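You operate a simulated robot arm through the tools that you are given. There is no shell and no other tool.

The job below is to be done with a simulated robot arm. You get a single attempt, and the scene is never put back.

## Task
Take the yellow brush and leave it on the right end of the low table. Put the mallet on the top of the white-legged bench away on the left end of the blue machine table. Fetch the small block from the top of the white-legged bench and set it on the short granite slab. Open the right bin under the low table, fetch the brush from the short granite slab and set it in the inside of the low table's right bin, then shut the table. Put the pallet block marked "752" from the top of the microscope bench on the plate there and the pallet block labelled "926" on the top of the short steel bench. Put the card that says "526" from the top of the microscope bench on the shelf of the short blue stand and the card marked "602" on the cardboard on the low table. Fetch the electrode marked "F" from the top of the short steel bench and set it in the green bin. Put the copper electrode from the top of the short steel bench on the back of the side table. Any order will do. Set down upright: copper electrode.
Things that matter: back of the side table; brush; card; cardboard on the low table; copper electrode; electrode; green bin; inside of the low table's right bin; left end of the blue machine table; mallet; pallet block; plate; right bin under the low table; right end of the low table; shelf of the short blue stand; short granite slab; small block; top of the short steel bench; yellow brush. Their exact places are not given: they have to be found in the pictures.

It is judged by the outcome, as a careful person would: the job done as asked, and still so three seconds after it is handed in. It fails if anything else is knocked over, pushed out of place, dropped, spilled or broken.

## Robot
A 7-joint arm with a two-finger gripper on a trunk, on a base that drives. Base frame: it is fixed to the floor where the robot stands at the start and does not move with it; the origin is under the middle of the robot, x ahead of it, y to its left, z up. Units: cm, degrees, N and s.
With the tool pointing down near the work surface it reaches from about 10 to 50 cm from the robot's upright axis, wherever it stands. Its first joint turns from -143.0 to 143.0 degrees. Places, roughly: back of the side table (20x30 cm) [46, 368, 80]; brush (9x4x5 cm) [100, -90, 100]; card [-25, -200, 75]; cardboard on the low table [310, -110, 50]; copper electrode [-125, 0, 75]; electrode [-200, 0, 75]; green bin (20x15x6 cm) [-190, 20, 80]; inside of the low table's right bin [330, -150, 10]; left end of the blue machine table [260, 450, 90]; mallet (5x20x9 cm) [270, 30, 80]; pallet block [-25, -200, 75]; plate [-25, -225, 75]; right bin under the low table [340, -140, 10]; right end of the low table (20x26 cm) [342, -162, 50]; shelf of the short blue stand [130, -80, 30]; short granite slab [130, -80, 90]; small block (3x3x2 cm) [280, -50, 80]; top of the short steel bench [-140, 10, 80]; yellow brush (4x3x11 cm) [270, 10, 80]. Payload 1.47 kg.
The TCP is the grasp point between the finger pads, 1.6 cm short of the fingertips. In the tool frame z runs along the fingers and y along their closing line. Largest opening 8.7 cm; the body of the gripper starts 5.5 cm behind the TCP.
Orientation is that of the tool frame in the base frame, as a unit quaternion [w, x, y, z]. With the fingers straight down and closing along the base's y, the tool's x points along the base's -x, its y along +y and its z along -z.

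## Interface
- The arm moves only by the tool apply_moves. Its argument "commands" is one flat list of numbers, 7 for each row, row after row: the shift along the base's x, y, z in cm, then the turn, a rotation vector about the base's x, y, z in rad, then the finger opening in cm, from 0 to 8.7. In form: [dx, dy, dz, ax, ay, az, claw, dx, dy, dz, ax, ay, az, claw, ...]. A call has 1 to 20 rows; each row is the pose to reach, as a shift and turn from the pose commanded when the call began. Rows are played at 5 a second. More than 5 cm and 8.6 degrees between two rows, or a gripper value outside its range, and nothing of the call is played. Where a pose cannot be reached the arm comes as near as it can. A force on the tool above 40 N (or 10 N above the force at the start of the call, whichever is more), or a blocked arm, ends the call early, and 0.2 s more pass. Each finger travels about 4.5 cm/s and halts on what it meets, pressing with about 28 N; the grip force reading is that of the motor and also rises with nothing between the fingers. The clock runs only during rows and for 0.2 s after the last one: add rows that repeat a pose to give the fingers time. It gives the time, the measured TCP pose, the force on the tool (base axes), the opening and the grip force at its end, in the units of the frame above (readings bear some noise), with the torque about the TCP (base axes, N m) and any sound that the robot's microphone picked up.
- Cameras (640 x 400 px; columns grow to the right, rows downward): "scene" is now at [10.37, 5.96, 157.09]; the picture's right is [0.87, -0.49, 0.00], its down [-0.41, -0.74, -0.52] and it looks along [0.25, 0.46, -0.85] (base axes); focal length 214 px, centre (320, 200). "wrist" rides on the gripper at [7.3, 1.2, -9] in the tool frame; the picture's right is [-0.16, 0.99, 0.00], its down [-0.72, -0.12, -0.68] and it looks along [-0.67, -0.11, 0.73] (tool axes); focal length 247 px, centre (320, 200).
- snapshot(camera): a new picture of that camera. It takes no simulated time.
- lift_body(by): slides the trunk up (or, below 0, down) by that many cm; the arm and the scene camera ride with it, the base frame stays. It gives what a move gives, with no picture.
- base_move(legs): drives the robot by 1 to 6 legs, each [ahead, left, turn to the left] in cm, cm and degrees, along the robot's own axes; the way and the turn of a leg run together, so that a leg with both is an arc; at most 150 cm and 180 degrees a leg. The arm and the cameras ride along, it lands a little off, and it stops where it bumps. It gives what a move gives.
- aim_head(pan, tilt): turns the head with the scene camera to pan (to the left, within 86 degrees either way) and tilt (down, from -29 to 69), counted from straight ahead of the robot. It gives what a move gives.
- point_at(camera, pixels): there is no depth. For up to 12 entries [column, row, z] of the newest picture of that camera ("zoom" is the newest enlarged one), the place [x, y] in the base frame at which the ray of that pixel passes the height z, good to about 0.2 cm. It takes no simulated time.
- close_up(camera, box): a new picture of the part [left, top, right, bottom] of that camera's present view, enlarged. It takes no simulated time.
- close_job(): hands the job in; it is judged then, once.

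Leave the gripper open and the arm clear of the work at the hand-in unless told otherwise.

The tools are called after "Request:" by a JSON object that holds its "op" and its "data". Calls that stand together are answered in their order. apply_moves: Moves the arm, as the interface text tells. Its arguments: {"type":"object","properties":{"commands":{"type":"array"}},"required":["commands"]} The other tools are called the same way: lift_body (by) slides the trunk up or down; base_move (legs) drives the base; aim_head (pan, tilt) turns the head that bears the scene camera; snapshot (camera) takes a picture; point_at (camera, pixels) gives the place at which the rays of pixels pass given heights; close_up (camera, box) takes an enlarged picture of a part of a camera's view; close_job () hands the job in.

At the start:

```text
clock: 0.0
position: [48.75, 10.55, 105.24]
tool_rot: [0.0, 0.0, 1.0, 0.0]
ft_force: [0.9, 0.2, 0.2]
moment: [0.01, 0.01, 0.04]
width: 8.7
finger_force: 0.0
trunk travel left (down, up): [-92.5, 31.5]
robot x, y, heading: [-0.11, -0.18, 0.0]
head pan, tilt: [60.9, 58.3]
```

scene: 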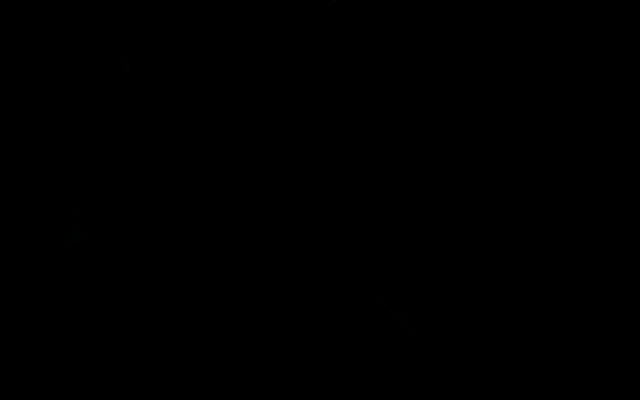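
wrist: 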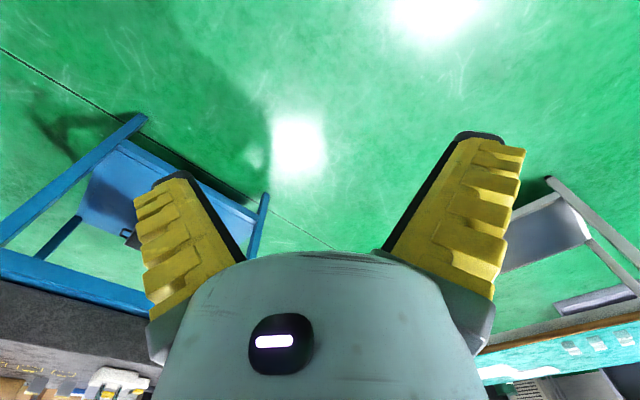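

The scene picture is black and the wrist one shows a green floor with benches. I'll turn the head to look ahead and take pictures.

Request:
{"op": "aim_head", "data": {"pan": 0, "tilt": 15}}

Request:
{"op": "snapshot", "data": {"camera": "scene"}}

```text
clock: 1.3
position: [48.73, 10.6, 105.3]
tool_rot: [0.0, 0.0, 1.0, 0.0]
ft_force: [-0.8, 0.6, -0.3]
moment: [0.02, 0.01, 0.04]
width: 8.7
finger_force: 0.0
trunk travel left (down, up): [-92.5, 31.5]
robot x, y, heading: [0.06, 0.21, -0.0]
head pan, tilt: [0.0, 15.0]
```

```text
taken
```

scene: 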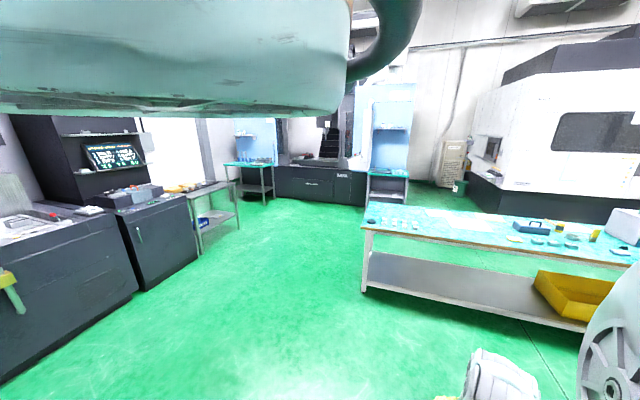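

The view ahead shows benches, part of it blocked by the arm. I'll look around in other directions.

Request:
{"op": "aim_head", "data": {"pan": -60, "tilt": 20}}

Request:
{"op": "snapshot", "data": {"camera": "scene"}}

Request:
{"op": "aim_head", "data": {"pan": 60, "tilt": 20}}

Request:
{"op": "snapshot", "data": {"camera": "scene"}}

Request:
{"op": "aim_head", "data": {"pan": -86, "tilt": 20}}

Request:
{"op": "snapshot", "data": {"camera": "scene"}}

```text
clock: 2.6
position: [48.77, 10.61, 105.33]
tool_rot: [0.0, 0.0, 1.0, 0.0]
ft_force: [0.3, -0.1, 1.3]
moment: [0.04, -0.01, 0.01]
width: 8.7
finger_force: 0.1
trunk travel left (down, up): [-92.5, 31.5]
robot x, y, heading: [-0.1, -0.08, -0.4]
head pan, tilt: [-60.0, 20.0]
```

```text
taken
```

scene: 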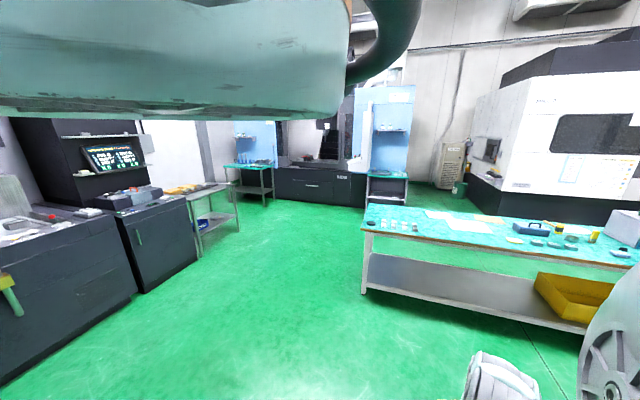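

```text
clock: 4.6
position: [48.69, 10.53, 105.25]
tool_rot: [0.0, 0.0, 1.0, 0.0]
ft_force: [0.0, 0.1, 0.1]
moment: [-0.01, 0.01, 0.02]
width: 8.73
finger_force: 0.0
trunk travel left (down, up): [-92.5, 31.5]
robot x, y, heading: [-0.19, 0.0, -0.1]
head pan, tilt: [60.0, 20.0]
```

```text
taken
```

scene: 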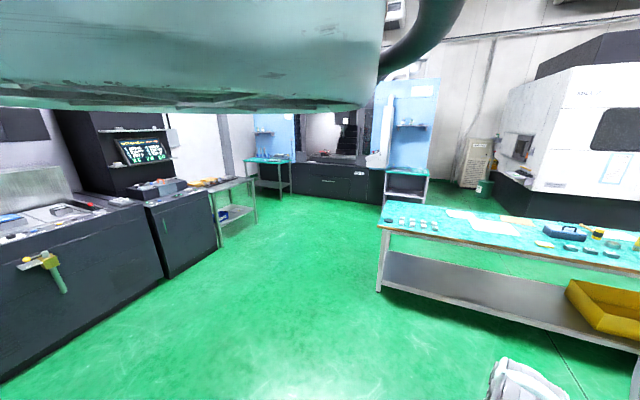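

```text
clock: 6.9
position: [48.82, 10.71, 105.25]
tool_rot: [0.0, 0.0, 1.0, 0.0]
ft_force: [-0.3, -0.3, 0.1]
moment: [-0.02, 0.0, -0.01]
width: 8.7
finger_force: 0.1
trunk travel left (down, up): [-92.5, 31.5]
robot x, y, heading: [-0.31, 0.43, 0.1]
head pan, tilt: [-85.9, 20.0]
```

```text
taken
```

scene: 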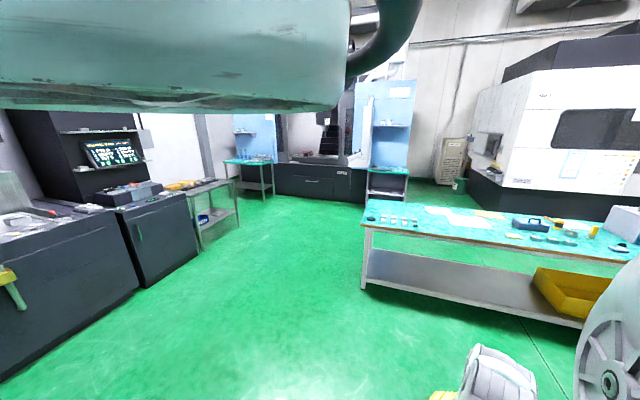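

The picture hardly changed with the pan, although the pan reads -86. I'll take another snapshot by itself and check a few pixels with point_at.

Request:
{"op": "snapshot", "data": {"camera": "scene"}}

```text
taken
```

scene: 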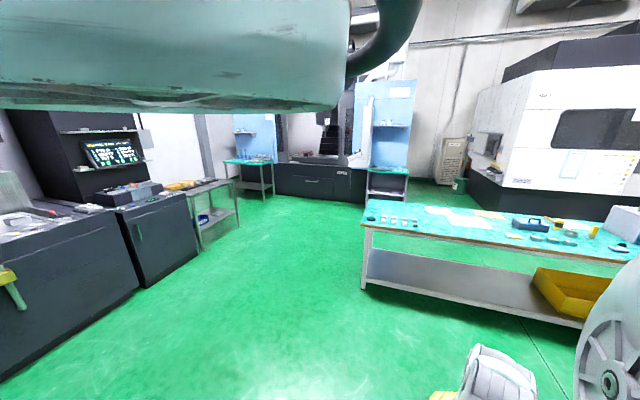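

Request:
{"op": "point_at", "data": {"camera": "scene", "pixels": [[320, 300, 0], [320, 200, 0], [320, 390, 0], [365, 215, 80], [640, 265, 80], [100, 390, 0]]}}

```text
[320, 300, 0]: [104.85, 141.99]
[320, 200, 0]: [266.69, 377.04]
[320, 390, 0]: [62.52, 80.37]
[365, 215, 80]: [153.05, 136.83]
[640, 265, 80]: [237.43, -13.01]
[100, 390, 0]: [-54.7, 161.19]
```

point_at says that the camera looks along about 55° to the left while the pan reads -86, so the head may be blocked or faulty. I'll test other pans.

Request:
{"op": "aim_head", "data": {"pan": 86, "tilt": 20}}

Request:
{"op": "snapshot", "data": {"camera": "scene"}}

Request:
{"op": "point_at", "data": {"camera": "scene", "pixels": [[320, 300, 0], [320, 200, 0]]}}

Request:
{"op": "aim_head", "data": {"pan": 30, "tilt": 20}}

Request:
{"op": "snapshot", "data": {"camera": "scene"}}

Request:
{"op": "point_at", "data": {"camera": "scene", "pixels": [[320, 300, 0], [320, 200, 0]]}}

```text
clock: 9.5
position: [48.72, 10.66, 105.33]
tool_rot: [-0.001, 0.0, 1.0, 0.0]
ft_force: [0.5, 0.3, 0.6]
moment: [-0.02, -0.01, -0.02]
width: 8.68
finger_force: 0.1
trunk travel left (down, up): [-92.5, 31.5]
robot x, y, heading: [-0.23, 0.2, 0.1]
head pan, tilt: [85.9, 20.0]
```

```text
taken
```

scene: 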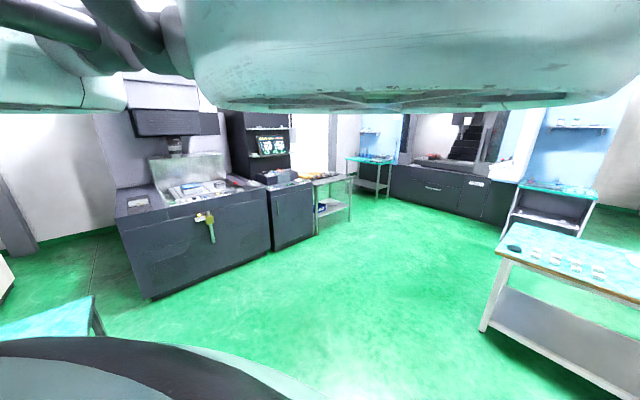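

```text
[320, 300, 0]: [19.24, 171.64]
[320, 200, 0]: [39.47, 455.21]
```

```text
clock: 10.8
position: [48.75, 10.5, 105.31]
tool_rot: [0.0, 0.0, 1.0, 0.0]
ft_force: [-0.3, -0.3, -0.4]
moment: [-0.05, -0.01, -0.01]
width: 8.71
finger_force: 0.1
trunk travel left (down, up): [-92.5, 31.5]
robot x, y, heading: [-0.41, 0.0, 0.1]
head pan, tilt: [30.0, 20.0]
```

```text
taken
```

scene: 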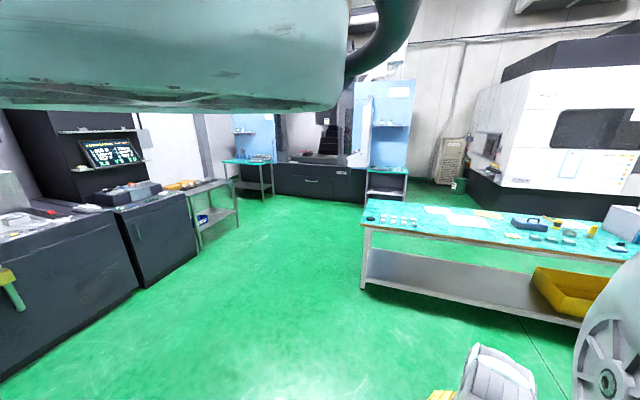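

```text
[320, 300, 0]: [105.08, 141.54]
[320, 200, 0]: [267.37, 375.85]
```

The camera really pans only from about 55° to 86° to the left, whatever pan is reported, while point_at follows the true view. To see elsewhere I'll turn the whole robot. First I turn it 60° to the right.

Request:
{"op": "base_move", "data": {"legs": [[0, 0, -60]]}}

Request:
{"op": "snapshot", "data": {"camera": "scene"}}

Request:
{"op": "point_at", "data": {"camera": "scene", "pixels": [[320, 300, 0], [320, 200, 0]]}}

Request:
{"op": "base_move", "data": {"legs": [[0, 0, -60]]}}

Request:
{"op": "snapshot", "data": {"camera": "scene"}}

Request:
{"op": "base_move", "data": {"legs": [[0, 0, -60]]}}

Request:
{"op": "snapshot", "data": {"camera": "scene"}}

Request:
{"op": "base_move", "data": {"legs": [[0, 0, -60]]}}

Request:
{"op": "snapshot", "data": {"camera": "scene"}}

```text
clock: 13.8
position: [33.77, -36.8, 105.34]
tool_rot: [-0.001, 0.498, 0.867, 0.0]
ft_force: [0.9, -0.4, 0.4]
moment: [-0.02, 0.01, 0.0]
width: 8.72
finger_force: 0.1
trunk travel left (down, up): [-92.5, 31.5]
robot x, y, heading: [0.06, 0.2, -59.5]
head pan, tilt: [30.0, 20.0]
```

```text
taken
```

scene: 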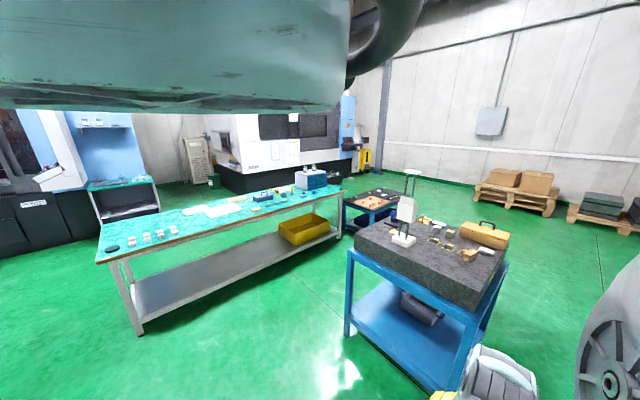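

```text
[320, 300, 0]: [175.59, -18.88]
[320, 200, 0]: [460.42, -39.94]
```

```text
clock: 16.9
position: [-16.27, -47.08, 105.33]
tool_rot: [0.001, 0.872, 0.489, 0.0]
ft_force: [-0.9, -0.3, 0.0]
moment: [-0.01, -0.01, 0.0]
width: 8.71
finger_force: 0.0
trunk travel left (down, up): [-92.5, 31.5]
robot x, y, heading: [-0.06, -0.16, -121.2]
head pan, tilt: [30.0, 20.0]
```

```text
taken
```

scene: 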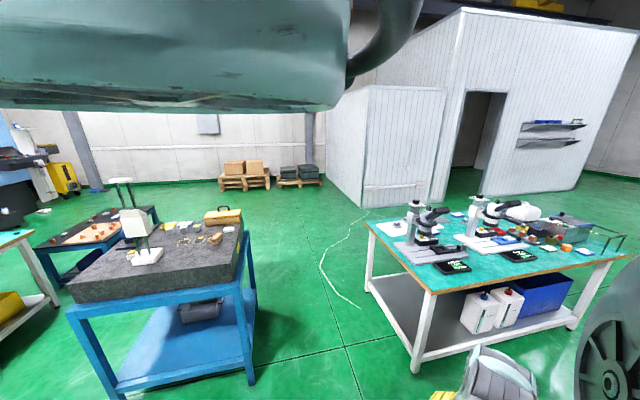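

```text
clock: 19.9
position: [-48.87, -10.03, 105.28]
tool_rot: [0.0, 1.0, -0.005, 0.0]
ft_force: [-0.2, -0.1, -0.5]
moment: [0.03, -0.02, 0.01]
width: 8.7
finger_force: 0.0
trunk travel left (down, up): [-92.5, 31.5]
robot x, y, heading: [-0.21, 0.07, 179.5]
head pan, tilt: [30.0, 20.0]
```

```text
taken
```

scene: 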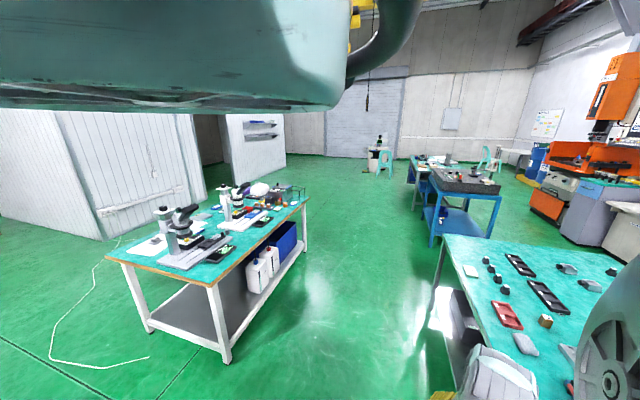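

```text
clock: 22.9
position: [-34.0, 36.6, 105.34]
tool_rot: [0.001, 0.869, -0.495, 0.0]
ft_force: [0.2, 0.5, 0.4]
moment: [-0.01, -0.01, 0.0]
width: 8.7
finger_force: 0.1
trunk travel left (down, up): [-92.5, 31.5]
robot x, y, heading: [0.02, -0.36, 120.6]
head pan, tilt: [30.0, 20.0]
```

```text
taken
```

scene: 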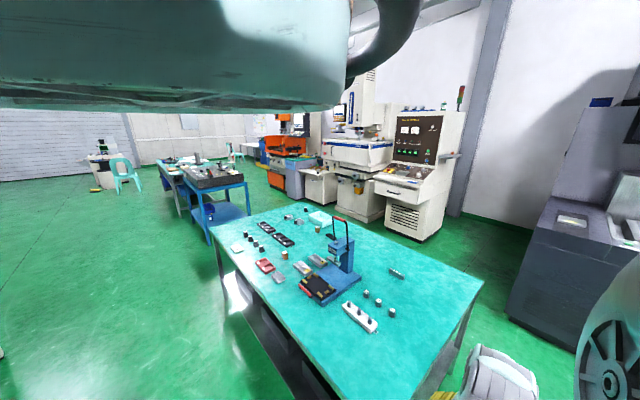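

I have an overview: the steel bench, microscope bench, granite slab on a blue stand, white-legged bench and low table. First I enlarge the short steel bench in the current view (columns 210–490, rows 190–380).

Request:
{"op": "close_up", "data": {"camera": "scene", "box": [210, 190, 430, 345]}}

Request:
{"op": "point_at", "data": {"camera": "scene", "pixels": [[215, 240, 75], [350, 400, 75], [483, 283, 75], [345, 210, 75], [215, 240, 80], [483, 283, 80]]}}

```text
2.58 times, centred on (320, 268) of scene
```

zoom: 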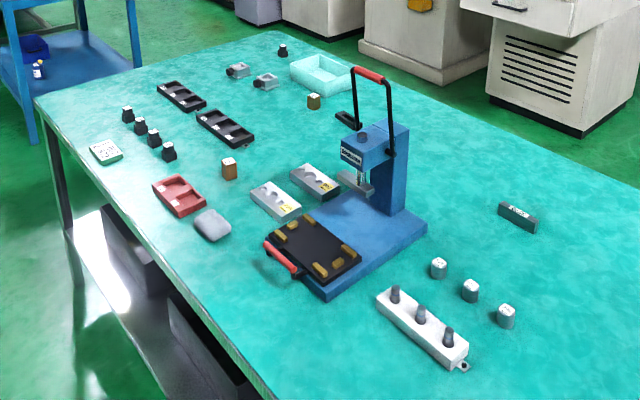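

```text
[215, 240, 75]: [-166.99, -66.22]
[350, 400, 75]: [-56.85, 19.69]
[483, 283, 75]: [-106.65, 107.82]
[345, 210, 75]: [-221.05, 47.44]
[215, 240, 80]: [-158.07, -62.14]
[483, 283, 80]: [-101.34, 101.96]
```

The bench top shows a blue press in the middle, electrodes, trays and a pale green bin. I query points along its edges and the objects in this zoom at z=75.

Request:
{"op": "point_at", "data": {"camera": "zoom", "pixels": [[35, 100, 75], [270, 398, 75], [270, 35, 75], [638, 180, 75], [228, 175, 75], [313, 105, 75], [283, 55, 75], [128, 120, 75], [168, 158, 75], [320, 75, 75], [438, 275, 75], [240, 72, 75]]}}

Request:
{"op": "point_at", "data": {"camera": "scene", "pixels": [[483, 283, 0], [213, 330, 0], [455, 352, 0], [283, 350, 75]]}}

```text
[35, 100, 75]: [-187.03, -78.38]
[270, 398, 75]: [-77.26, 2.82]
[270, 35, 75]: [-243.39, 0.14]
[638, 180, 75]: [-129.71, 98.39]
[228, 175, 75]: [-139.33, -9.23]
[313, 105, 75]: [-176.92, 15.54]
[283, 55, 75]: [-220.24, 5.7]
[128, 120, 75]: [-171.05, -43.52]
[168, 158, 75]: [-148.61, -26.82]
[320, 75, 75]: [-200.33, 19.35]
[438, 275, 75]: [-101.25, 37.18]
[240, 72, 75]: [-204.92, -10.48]
```

```text
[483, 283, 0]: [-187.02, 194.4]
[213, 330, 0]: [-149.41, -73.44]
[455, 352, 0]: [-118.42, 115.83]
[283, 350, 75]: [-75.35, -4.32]
```

I zoom in tightly on the electrodes to read labels.

Request:
{"op": "close_up", "data": {"camera": "scene", "box": [290, 205, 340, 236]}}

Request:
{"op": "close_up", "data": {"camera": "scene", "box": [240, 225, 300, 262]}}

Request:
{"op": "close_up", "data": {"camera": "scene", "box": [340, 280, 400, 317]}}

```text
12.80 times, centred on (315, 220) of scene
```

zoom: 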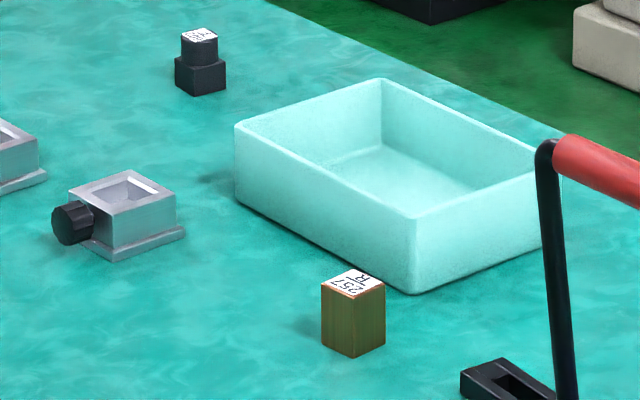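

```text
10.67 times, centred on (270, 244) of scene
```

zoom: 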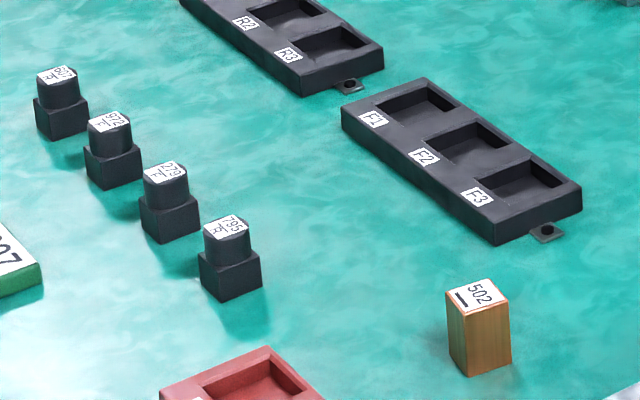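

```text
10.67 times, centred on (370, 298) of scene
```

zoom: 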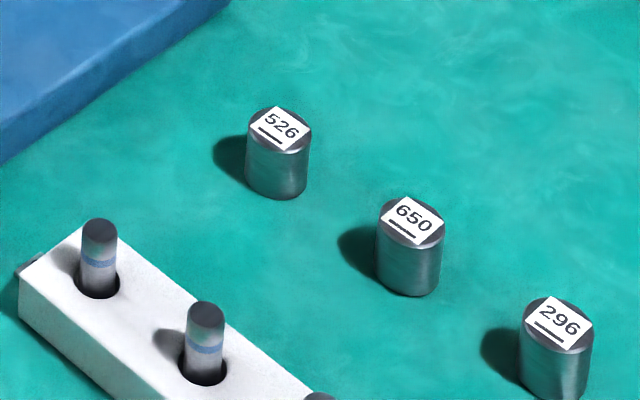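

Labels can be read this way. Now each electrode label closer.

Request:
{"op": "close_up", "data": {"camera": "scene", "box": [241, 229, 269, 246]}}

Request:
{"op": "close_up", "data": {"camera": "scene", "box": [302, 205, 310, 210]}}

Request:
{"op": "close_up", "data": {"camera": "scene", "box": [313, 224, 323, 230]}}

Request:
{"op": "close_up", "data": {"camera": "scene", "box": [212, 230, 302, 286]}}

```text
16.00 times, centred on (255, 238) of scene
```

zoom: 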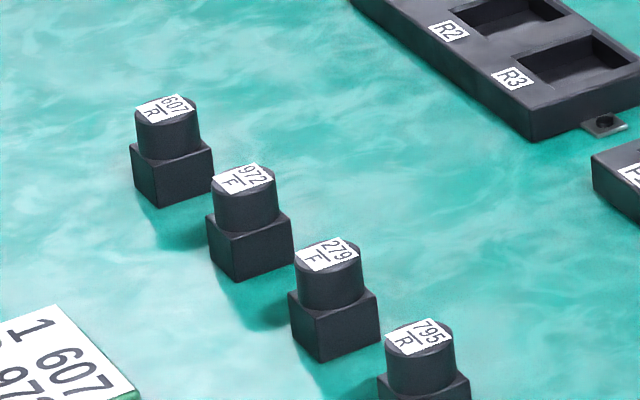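

```text
16.00 times, centred on (306, 208) of scene
```

zoom: 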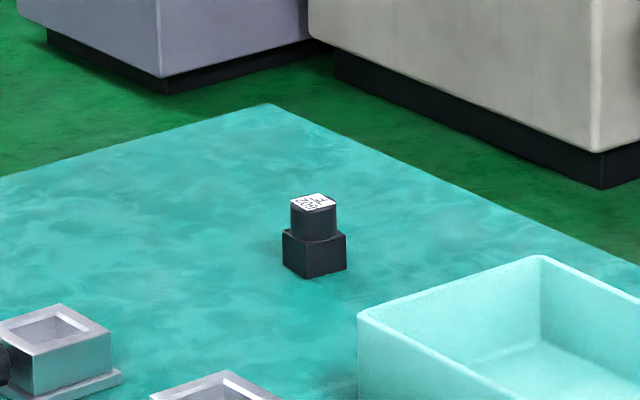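

```text
16.00 times, centred on (318, 227) of scene
```

zoom: 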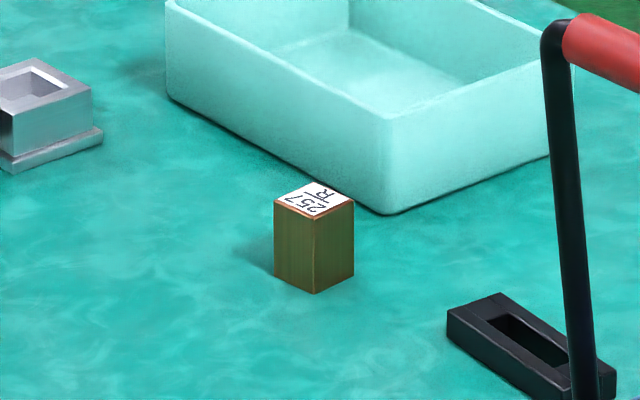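

```text
7.11 times, centred on (257, 258) of scene
```

zoom: 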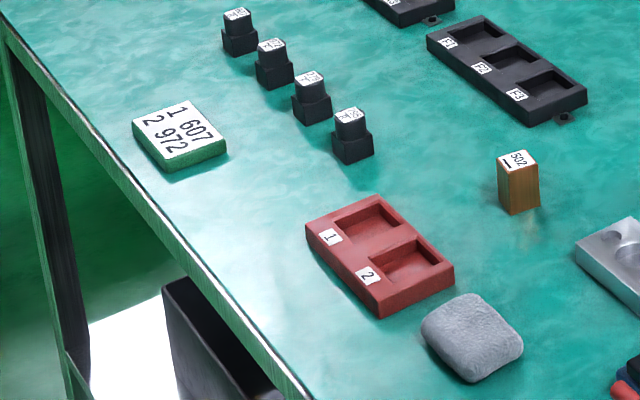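

The black electrodes carry number/letter labels (607 R, 972 F, 279 F, 795 R). The far one still has to be read, and 502 looks like the copper one. Next I tilt the head down to see the robot's own base.

Request:
{"op": "aim_head", "data": {"pan": 86, "tilt": 60}}

Request:
{"op": "snapshot", "data": {"camera": "scene"}}

Request:
{"op": "aim_head", "data": {"pan": 55, "tilt": 45}}

Request:
{"op": "snapshot", "data": {"camera": "scene"}}

Request:
{"op": "snapshot", "data": {"camera": "wrist"}}

```text
clock: 24.2
position: [-33.95, 36.71, 105.39]
tool_rot: [-0.001, 0.869, -0.495, 0.0]
ft_force: [1.0, -0.1, -0.2]
moment: [-0.03, -0.01, 0.0]
width: 8.69
finger_force: 0.0
trunk travel left (down, up): [-92.5, 31.5]
robot x, y, heading: [-0.23, -0.08, 120.7]
head pan, tilt: [85.9, 60.0]
```

```text
taken
```

scene: 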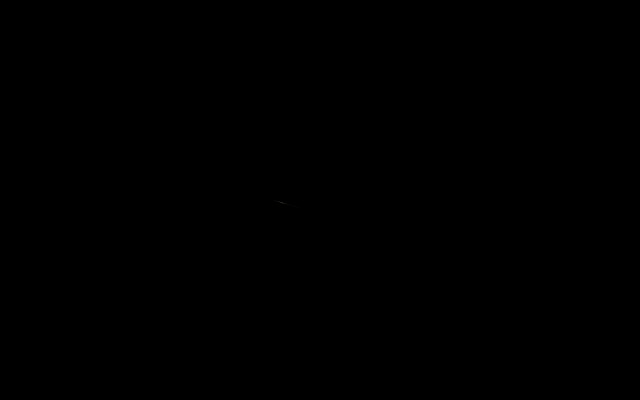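

```text
clock: 25.1
position: [-34.03, 36.63, 105.37]
tool_rot: [0.0, 0.869, -0.495, 0.001]
ft_force: [-0.1, 0.9, -0.8]
moment: [-0.02, 0.02, 0.01]
width: 8.7
finger_force: 0.1
trunk travel left (down, up): [-92.5, 31.5]
robot x, y, heading: [0.07, -0.24, 120.6]
head pan, tilt: [55.0, 45.0]
```

```text
taken
```

scene: 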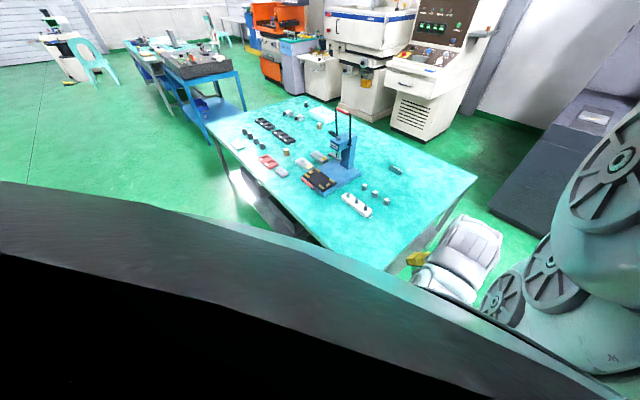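

```text
taken
```

wrist: 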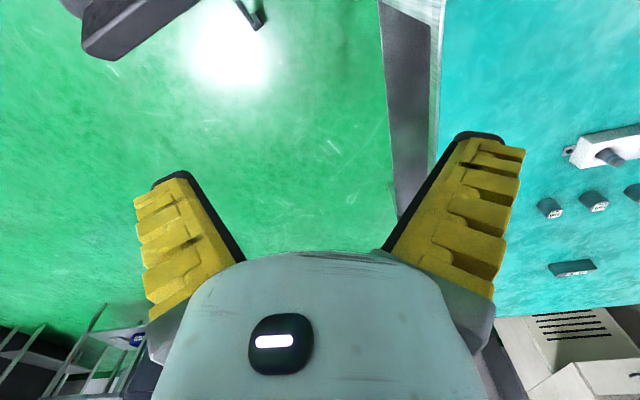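

At tilt 45 the bench is clearly visible. I query floor points at the feet of the machines behind the bench, to judge the passage, and bench corners.

Request:
{"op": "close_up", "data": {"camera": "scene", "box": [180, 60, 500, 260]}}

```text
2.00 times, centred on (340, 160) of scene
```

zoom: 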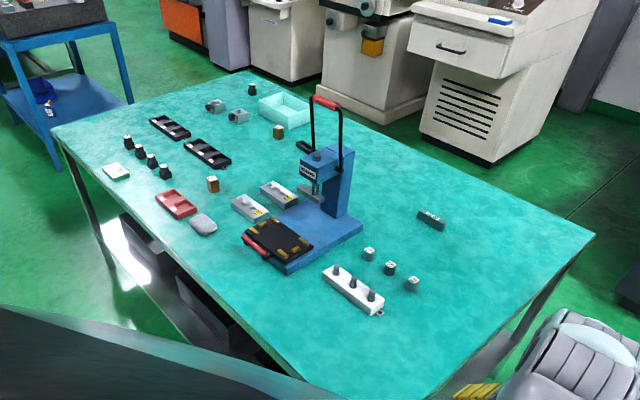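

Request:
{"op": "point_at", "data": {"camera": "zoom", "pixels": [[52, 130, 75], [250, 70, 75], [594, 233, 75], [435, 398, 75], [300, 380, 75], [378, 122, 0], [490, 166, 0], [320, 92, 0], [292, 83, 0], [62, 170, 0], [238, 72, 0], [132, 103, 0]]}}

Request:
{"op": "point_at", "data": {"camera": "zoom", "pixels": [[52, 130, 80], [250, 70, 80], [594, 233, 80], [435, 398, 80], [213, 193, 75], [252, 95, 75], [285, 115, 75], [640, 240, 0], [422, 130, 0]]}}

```text
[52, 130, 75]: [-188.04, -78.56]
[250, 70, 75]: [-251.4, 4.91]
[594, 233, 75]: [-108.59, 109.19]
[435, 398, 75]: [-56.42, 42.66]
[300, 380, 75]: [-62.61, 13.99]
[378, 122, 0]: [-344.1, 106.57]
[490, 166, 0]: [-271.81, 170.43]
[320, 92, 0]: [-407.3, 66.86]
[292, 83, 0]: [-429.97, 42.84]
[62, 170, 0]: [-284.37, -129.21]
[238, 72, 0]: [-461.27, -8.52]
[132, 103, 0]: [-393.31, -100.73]
```

```text
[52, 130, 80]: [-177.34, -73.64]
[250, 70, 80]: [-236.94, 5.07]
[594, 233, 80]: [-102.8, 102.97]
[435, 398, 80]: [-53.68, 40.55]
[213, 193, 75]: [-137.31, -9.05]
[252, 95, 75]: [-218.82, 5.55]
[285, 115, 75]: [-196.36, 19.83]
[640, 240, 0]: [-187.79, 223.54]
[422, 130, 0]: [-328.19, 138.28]
```

The bench top fits z≈80: about 164×99 cm, turned 36°. There is a gap of well over 1 m behind it. Before driving I pull the arm in towards the axis.

Request:
{"op": "apply_moves", "data": {"commands": [3, -3.2, 0, 0, 0, 0, 8.7, 6, -6.4, 0, 0, 0, 0, 8.7, 9, -9.6, 0, 0, 0, 0, 8.7, 12, -12.8, 0, 0, 0, 0, 8.7, 15, -16, 0, 0, 0, 0, 8.7]}}

Request:
{"op": "snapshot", "data": {"camera": "scene"}}

Request:
{"op": "snapshot", "data": {"camera": "wrist"}}

```text
clock: 26.4
position: [-24.34, 26.43, 105.41]
tool_rot: [0.0, 0.869, -0.495, 0.0]
ft_force: [-0.2, 0.5, 0.7]
moment: [-0.02, 0.02, 0.01]
width: 8.69
finger_force: 0.0
out of reach, approached as far as the arm can: row 4, 5
trunk travel left (down, up): [-92.5, 31.5]
robot x, y, heading: [-0.18, 0.09, 120.7]
head pan, tilt: [55.0, 45.0]
```

```text
taken
```

scene: 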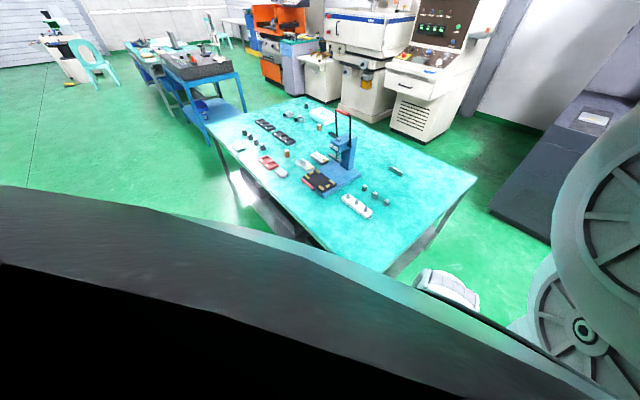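

```text
taken
```

wrist: 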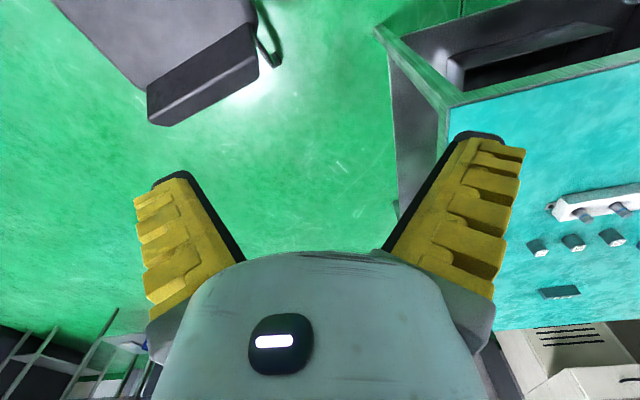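

In the wrist view the dark grey box at the top left (150,125)–(260,70) is probably the robot's own base front. I check its extent.

Request:
{"op": "point_at", "data": {"camera": "wrist", "pixels": [[150, 125, 0], [150, 125, 10], [150, 125, 20], [258, 75, 0], [258, 75, 10], [145, 92, 20], [255, 28, 20], [145, 92, 30], [255, 28, 30], [376, 30, 80], [450, 108, 80]]}}

```text
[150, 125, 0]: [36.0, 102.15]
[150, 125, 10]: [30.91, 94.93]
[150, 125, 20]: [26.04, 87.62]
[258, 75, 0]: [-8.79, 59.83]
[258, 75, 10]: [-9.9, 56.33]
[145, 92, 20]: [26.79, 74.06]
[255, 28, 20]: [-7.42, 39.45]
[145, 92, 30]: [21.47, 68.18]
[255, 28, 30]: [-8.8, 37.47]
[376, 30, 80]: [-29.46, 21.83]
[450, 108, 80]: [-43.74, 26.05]
```

The grey box at the top left was not visible at the start, so it is a separate obstacle close to the robot, near (0,50). I turn 30° to the right to see it better with the wrist camera.

Request:
{"op": "base_move", "data": {"legs": [[0, 0, -30]]}}

Request:
{"op": "snapshot", "data": {"camera": "wrist"}}

Request:
{"op": "snapshot", "data": {"camera": "scene"}}

```text
clock: 28.2
position: [-7.83, 35.0, 105.42]
tool_rot: [-0.001, 0.71, -0.704, 0.0]
ft_force: [0.1, -0.8, 0.3]
moment: [0.02, -0.03, 0.03]
width: 8.73
finger_force: 0.1
trunk travel left (down, up): [-92.5, 31.5]
robot x, y, heading: [-0.22, 0.41, 90.5]
head pan, tilt: [55.0, 45.0]
```

```text
taken
```

wrist: 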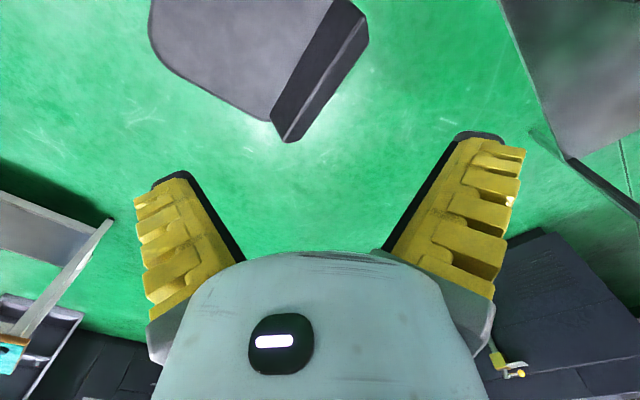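

```text
taken
```

scene: 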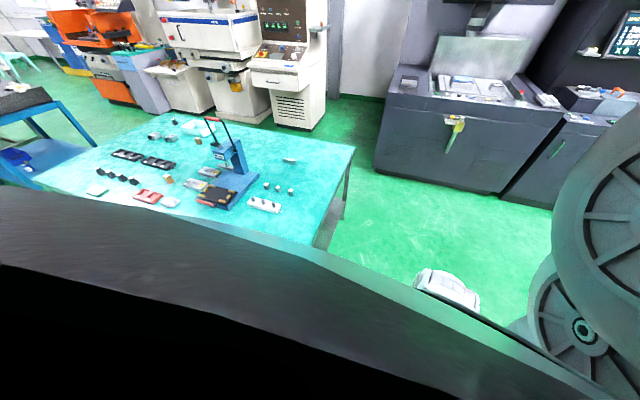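

Request:
{"op": "point_at", "data": {"camera": "wrist", "pixels": [[288, 142, 0], [288, 142, 40], [288, 142, 70], [367, 40, 0], [367, 40, 40], [367, 40, 70], [150, 30, 0], [150, 30, 40], [150, 30, 70], [270, 118, 70], [340, 2, 40]]}}

```text
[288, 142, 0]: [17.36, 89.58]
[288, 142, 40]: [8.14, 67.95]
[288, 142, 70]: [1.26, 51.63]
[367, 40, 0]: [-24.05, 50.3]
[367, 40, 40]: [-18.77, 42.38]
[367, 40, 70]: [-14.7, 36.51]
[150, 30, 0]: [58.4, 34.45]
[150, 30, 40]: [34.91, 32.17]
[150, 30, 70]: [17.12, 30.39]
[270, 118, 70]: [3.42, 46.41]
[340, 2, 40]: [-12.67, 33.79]
```

The box corner triangulates to a fixed edge at z≈70 near (1,51), so something really stands there. I turn another 45° right to see it whole.

Request:
{"op": "base_move", "data": {"legs": [[0, 0, -40]]}}

Request:
{"op": "snapshot", "data": {"camera": "wrist"}}

Request:
{"op": "snapshot", "data": {"camera": "scene"}}

```text
clock: 30.5
position: [16.21, 32.1, 105.42]
tool_rot: [0.0, -0.431, 0.902, 0.001]
ft_force: [-1.0, 0.0, -0.7]
moment: [0.02, 0.01, 0.02]
width: 8.7
finger_force: 0.0
trunk travel left (down, up): [-92.5, 31.5]
robot x, y, heading: [-0.11, -0.34, 51.1]
head pan, tilt: [55.0, 45.0]
```

```text
taken
```

wrist: 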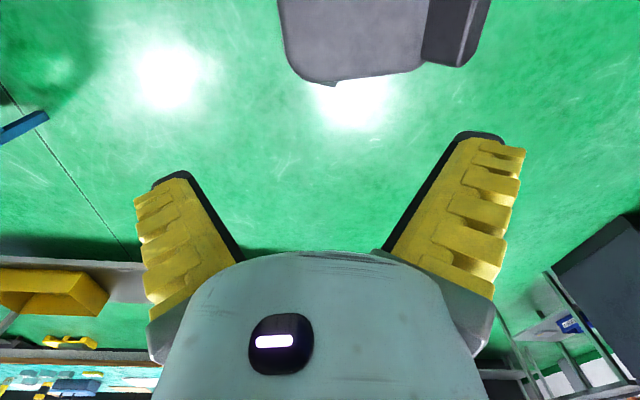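

```text
taken
```

scene: 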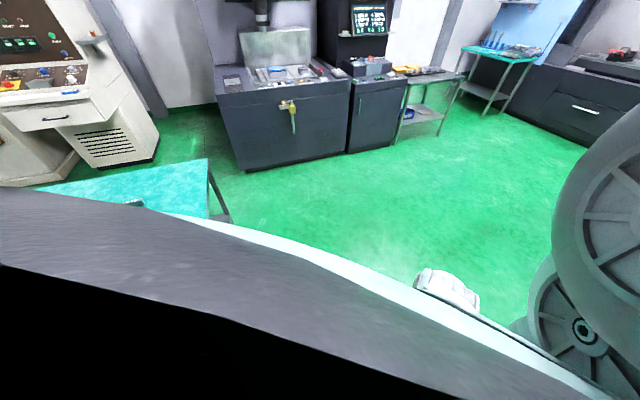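

Request:
{"op": "point_at", "data": {"camera": "wrist", "pixels": [[335, 85, 0], [335, 85, 40], [335, 85, 70], [462, 66, 0], [462, 66, 40], [462, 66, 70], [283, 20, 0], [283, 20, 40], [283, 20, 70], [490, 5, 40], [490, 5, 70]]}}

```text
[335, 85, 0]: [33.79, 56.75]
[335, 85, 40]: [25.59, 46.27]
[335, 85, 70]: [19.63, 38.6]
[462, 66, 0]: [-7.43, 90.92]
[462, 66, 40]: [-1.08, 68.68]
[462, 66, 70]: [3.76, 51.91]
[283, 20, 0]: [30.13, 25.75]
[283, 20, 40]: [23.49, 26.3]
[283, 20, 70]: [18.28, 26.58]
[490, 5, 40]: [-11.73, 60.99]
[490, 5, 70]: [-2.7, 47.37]
```

The box seems fixed in the world while I turn. To learn whether it is the robot's own chassis or a separate thing, I turn around and look at the opposite side with the wrist camera.

Request:
{"op": "base_move", "data": {"legs": [[0, 0, -90]]}}

Request:
{"op": "snapshot", "data": {"camera": "wrist"}}

Request:
{"op": "base_move", "data": {"legs": [[0, 0, -90]]}}

Request:
{"op": "snapshot", "data": {"camera": "wrist"}}

```text
clock: 34.7
position: [32.06, -16.27, 105.43]
tool_rot: [0.0, 0.332, 0.943, 0.0]
ft_force: [-0.3, 0.1, 0.0]
moment: [0.0, -0.03, -0.01]
width: 8.66
finger_force: 0.1
trunk travel left (down, up): [-92.5, 31.5]
robot x, y, heading: [0.13, -0.18, -38.8]
head pan, tilt: [55.0, 45.0]
```

```text
taken
```

wrist: 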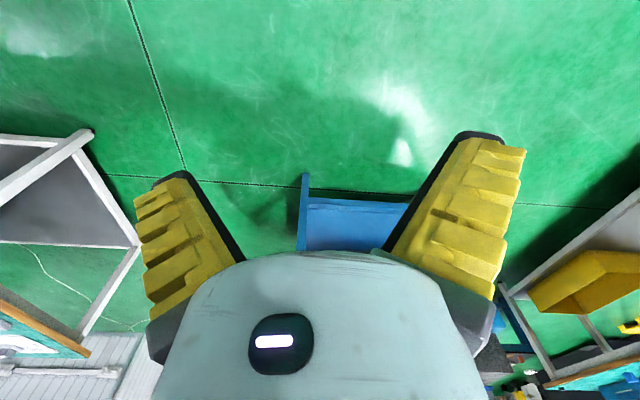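

```text
clock: 38.9
position: [-16.22, -32.06, 105.33]
tool_rot: [0.0, 0.902, 0.431, -0.001]
ft_force: [-0.3, -0.6, -0.7]
moment: [0.02, 0.02, 0.0]
width: 8.7
finger_force: 0.1
trunk travel left (down, up): [-92.5, 31.5]
robot x, y, heading: [0.01, -0.0, -128.8]
head pan, tilt: [55.0, 45.0]
```

```text
taken
```

wrist: 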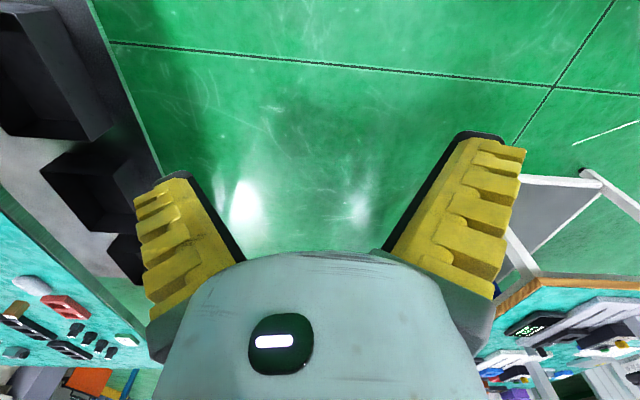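

At headings -39° and -129° there's only floor, so the box is a separate obstacle on the north side. I'll keep clear of it. I look toward the microscope bench now (view azimuth about -74°).

Request:
{"op": "aim_head", "data": {"pan": 55, "tilt": 30}}

Request:
{"op": "snapshot", "data": {"camera": "scene"}}

Request:
{"op": "close_up", "data": {"camera": "scene", "box": [330, 100, 640, 294]}}

```text
clock: 39.7
position: [-16.3, -32.03, 105.39]
tool_rot: [-0.001, 0.902, 0.431, 0.001]
ft_force: [-0.4, 0.7, 0.3]
moment: [-0.01, 0.01, 0.03]
width: 8.68
finger_force: 0.0
trunk travel left (down, up): [-92.5, 31.5]
robot x, y, heading: [0.03, 0.05, -128.8]
head pan, tilt: [55.0, 30.0]
```

```text
taken
```

scene: 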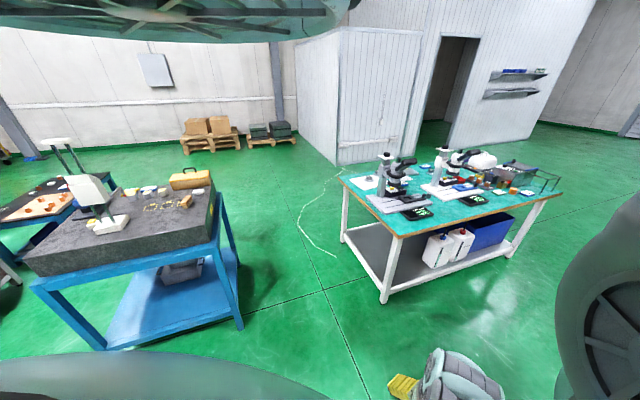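

```text
2.06 times, centred on (485, 197) of scene
```

zoom: 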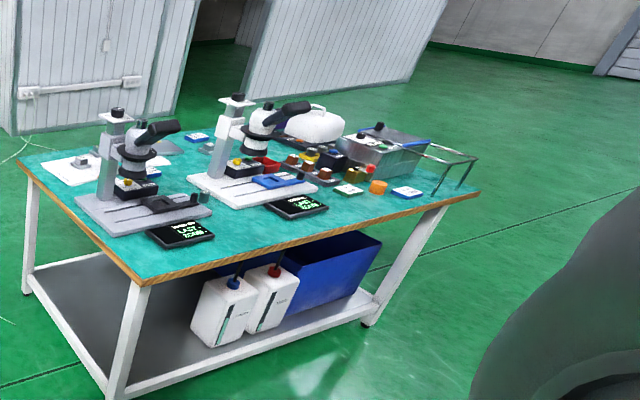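

Request:
{"op": "point_at", "data": {"camera": "zoom", "pixels": [[18, 162, 75], [140, 285, 75], [480, 195, 75], [235, 375, 0], [118, 398, 0], [365, 325, 0], [350, 190, 75], [405, 195, 75], [377, 190, 75], [198, 138, 75], [280, 170, 75], [70, 165, 75]]}}

Request:
{"op": "close_up", "data": {"camera": "scene", "box": [455, 160, 540, 213]}}

Request:
{"op": "close_up", "data": {"camera": "scene", "box": [340, 150, 425, 203]}}

```text
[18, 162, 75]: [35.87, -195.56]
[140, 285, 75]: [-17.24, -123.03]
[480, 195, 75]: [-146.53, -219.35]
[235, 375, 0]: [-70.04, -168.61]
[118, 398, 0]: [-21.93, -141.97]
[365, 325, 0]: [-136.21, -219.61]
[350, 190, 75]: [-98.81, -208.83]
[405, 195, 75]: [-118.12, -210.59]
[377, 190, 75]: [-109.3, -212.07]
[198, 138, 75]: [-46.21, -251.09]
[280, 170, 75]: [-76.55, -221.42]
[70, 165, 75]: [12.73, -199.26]
```

```text
7.53 times, centred on (498, 186) of scene
```

zoom: 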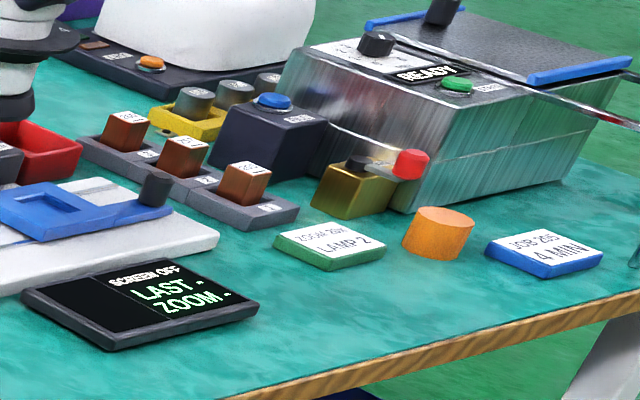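

```text
7.53 times, centred on (382, 176) of scene
```

zoom: 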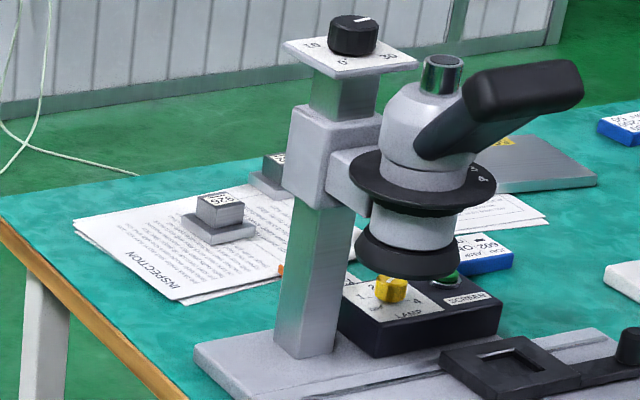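

Microscopes, cards and metal pallet blocks are visible. Now coordinates of the blue stand and the block/plate region.

Request:
{"op": "point_at", "data": {"camera": "scene", "pixels": [[238, 328, 0], [103, 348, 0], [237, 262, 0], [22, 258, 90], [212, 240, 90], [215, 187, 90], [335, 255, 0], [395, 262, 75], [385, 303, 0]]}}

Request:
{"op": "point_at", "data": {"camera": "zoom", "pixels": [[220, 235, 75], [275, 190, 75], [470, 260, 75], [540, 170, 75], [620, 130, 75], [75, 225, 75], [500, 165, 75], [595, 175, 75]]}}

Request:
{"op": "close_up", "data": {"camera": "scene", "box": [400, 155, 440, 180]}}

Request:
{"op": "close_up", "data": {"camera": "scene", "box": [355, 168, 395, 193]}}

```text
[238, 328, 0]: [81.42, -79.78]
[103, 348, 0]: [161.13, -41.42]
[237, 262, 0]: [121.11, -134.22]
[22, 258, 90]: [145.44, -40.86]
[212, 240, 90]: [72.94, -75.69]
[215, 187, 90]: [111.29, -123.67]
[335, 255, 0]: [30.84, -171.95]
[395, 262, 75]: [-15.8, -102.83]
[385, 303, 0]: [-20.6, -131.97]
```

```text
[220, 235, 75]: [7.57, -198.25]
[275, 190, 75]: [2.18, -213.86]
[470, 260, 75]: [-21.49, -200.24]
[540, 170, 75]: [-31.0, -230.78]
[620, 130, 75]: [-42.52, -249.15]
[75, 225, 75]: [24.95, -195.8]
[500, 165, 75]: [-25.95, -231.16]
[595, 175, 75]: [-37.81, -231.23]
```

```text
16.00 times, centred on (420, 168) of scene
```

zoom: 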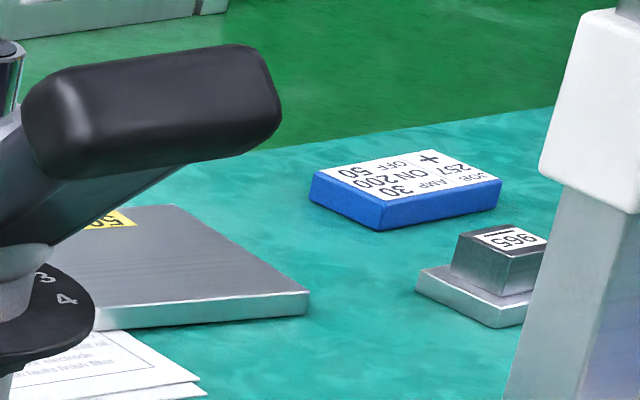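

```text
16.00 times, centred on (375, 180) of scene
```

zoom: 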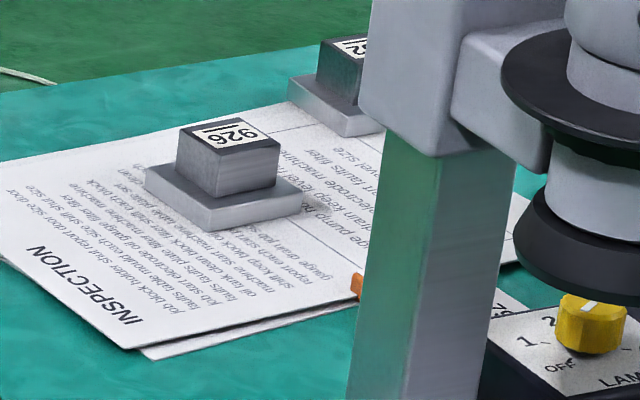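

The blocks, plate and cards are all near the bench's south edge. I check the free floor between that edge and the white wall (wall foot around scene pixels (343,165) and (400,158)).

Request:
{"op": "point_at", "data": {"camera": "scene", "pixels": [[338, 165, 0], [420, 150, 0], [298, 148, 0], [450, 150, 0], [549, 120, 0]]}}

Request:
{"op": "close_up", "data": {"camera": "scene", "box": [415, 150, 470, 184]}}

```text
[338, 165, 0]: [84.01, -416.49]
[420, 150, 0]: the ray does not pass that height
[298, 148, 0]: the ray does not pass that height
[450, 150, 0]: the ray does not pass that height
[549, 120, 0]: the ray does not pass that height
```

```text
11.64 times, centred on (442, 167) of scene
```

zoom: 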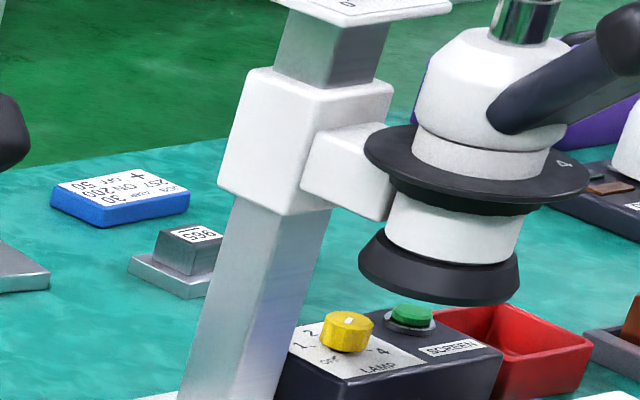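

South of the bench there are over 2 m free. The plan: turn to face heading 127° (parallel to the bench's depth), then go through the 1 m corridor between microscope bench and blue stand backwards.

Request:
{"op": "base_move", "data": {"legs": [[0, 0, -104.3]]}}

Request:
{"op": "base_move", "data": {"legs": [[0, 37, 0], [-110, 0, 0]]}}

Request:
{"op": "snapshot", "data": {"camera": "wrist"}}

Request:
{"op": "aim_head", "data": {"pan": 86, "tilt": 35}}

Request:
{"op": "snapshot", "data": {"camera": "scene"}}

```text
clock: 44.5
position: [-26.09, 24.53, 105.42]
tool_rot: [-0.001, 0.887, -0.462, 0.001]
ft_force: [-0.4, 0.2, -0.1]
moment: [0.0, 0.01, -0.01]
width: 8.71
finger_force: 0.0
trunk travel left (down, up): [-92.5, 31.5]
robot x, y, heading: [0.03, -0.1, 124.7]
head pan, tilt: [55.0, 30.0]
```

```text
clock: 52.3
position: [8.14, -88.7, 105.37]
tool_rot: [0.0, 0.891, -0.455, 0.001]
ft_force: [0.3, 0.1, 0.0]
moment: [0.02, -0.01, 0.01]
width: 8.72
finger_force: 0.1
trunk travel left (down, up): [-92.5, 31.5]
robot x, y, heading: [34.8, -112.88, 125.7]
head pan, tilt: [55.0, 30.0]
```

```text
taken
```

wrist: 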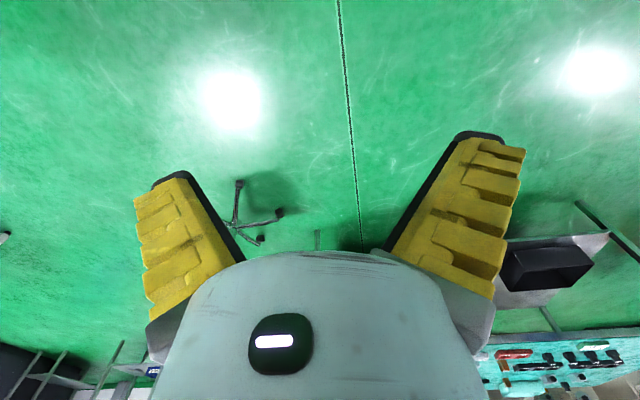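

```text
clock: 53.2
position: [8.21, -88.8, 105.37]
tool_rot: [0.0, 0.891, -0.454, 0.001]
ft_force: [0.2, 0.8, 0.4]
moment: [0.01, -0.01, 0.02]
width: 8.7
finger_force: 0.2
trunk travel left (down, up): [-92.5, 31.5]
robot x, y, heading: [34.76, -112.63, 126.1]
head pan, tilt: [85.9, 35.0]
```

```text
taken
```

scene: 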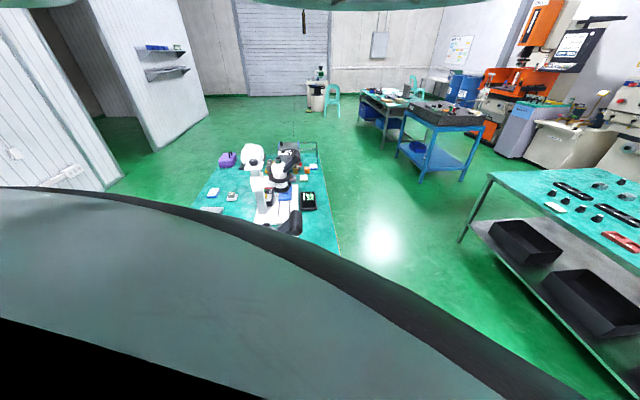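

The obstacle is an office chair (its star foot is at (240,215) in the wrist view). I'm in the corridor; I keep backing 110 cm to clear the bench's south edge.

Request:
{"op": "base_move", "data": {"legs": [[-113, 0, 0]]}}

Request:
{"op": "snapshot", "data": {"camera": "scene"}}

Request:
{"op": "snapshot", "data": {"camera": "wrist"}}

```text
clock: 59.1
position: [76.1, -183.1, 105.3]
tool_rot: [0.0, 0.888, -0.461, 0.0]
ft_force: [-0.2, 0.3, 0.2]
moment: [-0.02, -0.03, 0.0]
width: 8.69
finger_force: 0.2
trunk travel left (down, up): [-92.5, 31.5]
robot x, y, heading: [102.67, -207.26, 125.2]
head pan, tilt: [85.9, 35.0]
```

```text
taken
```

scene: 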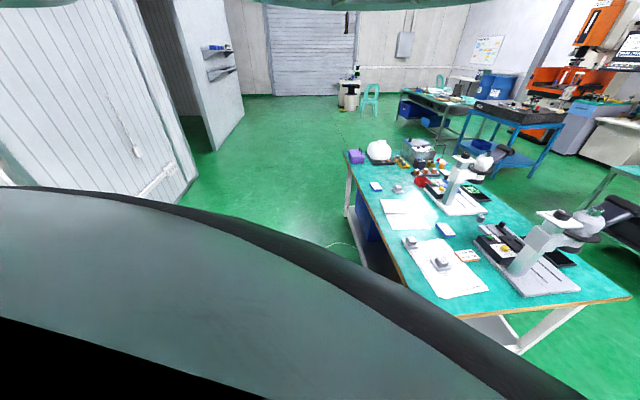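

```text
taken
```

wrist: 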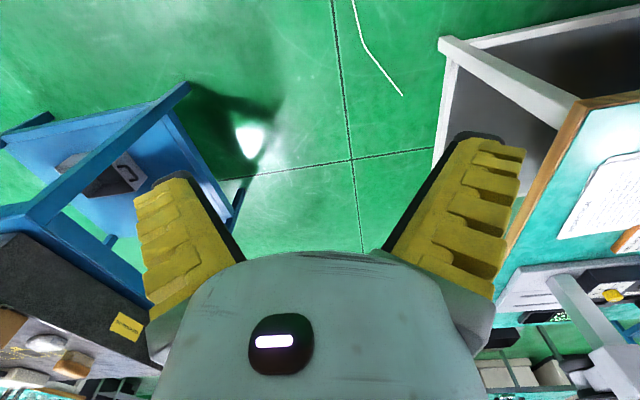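

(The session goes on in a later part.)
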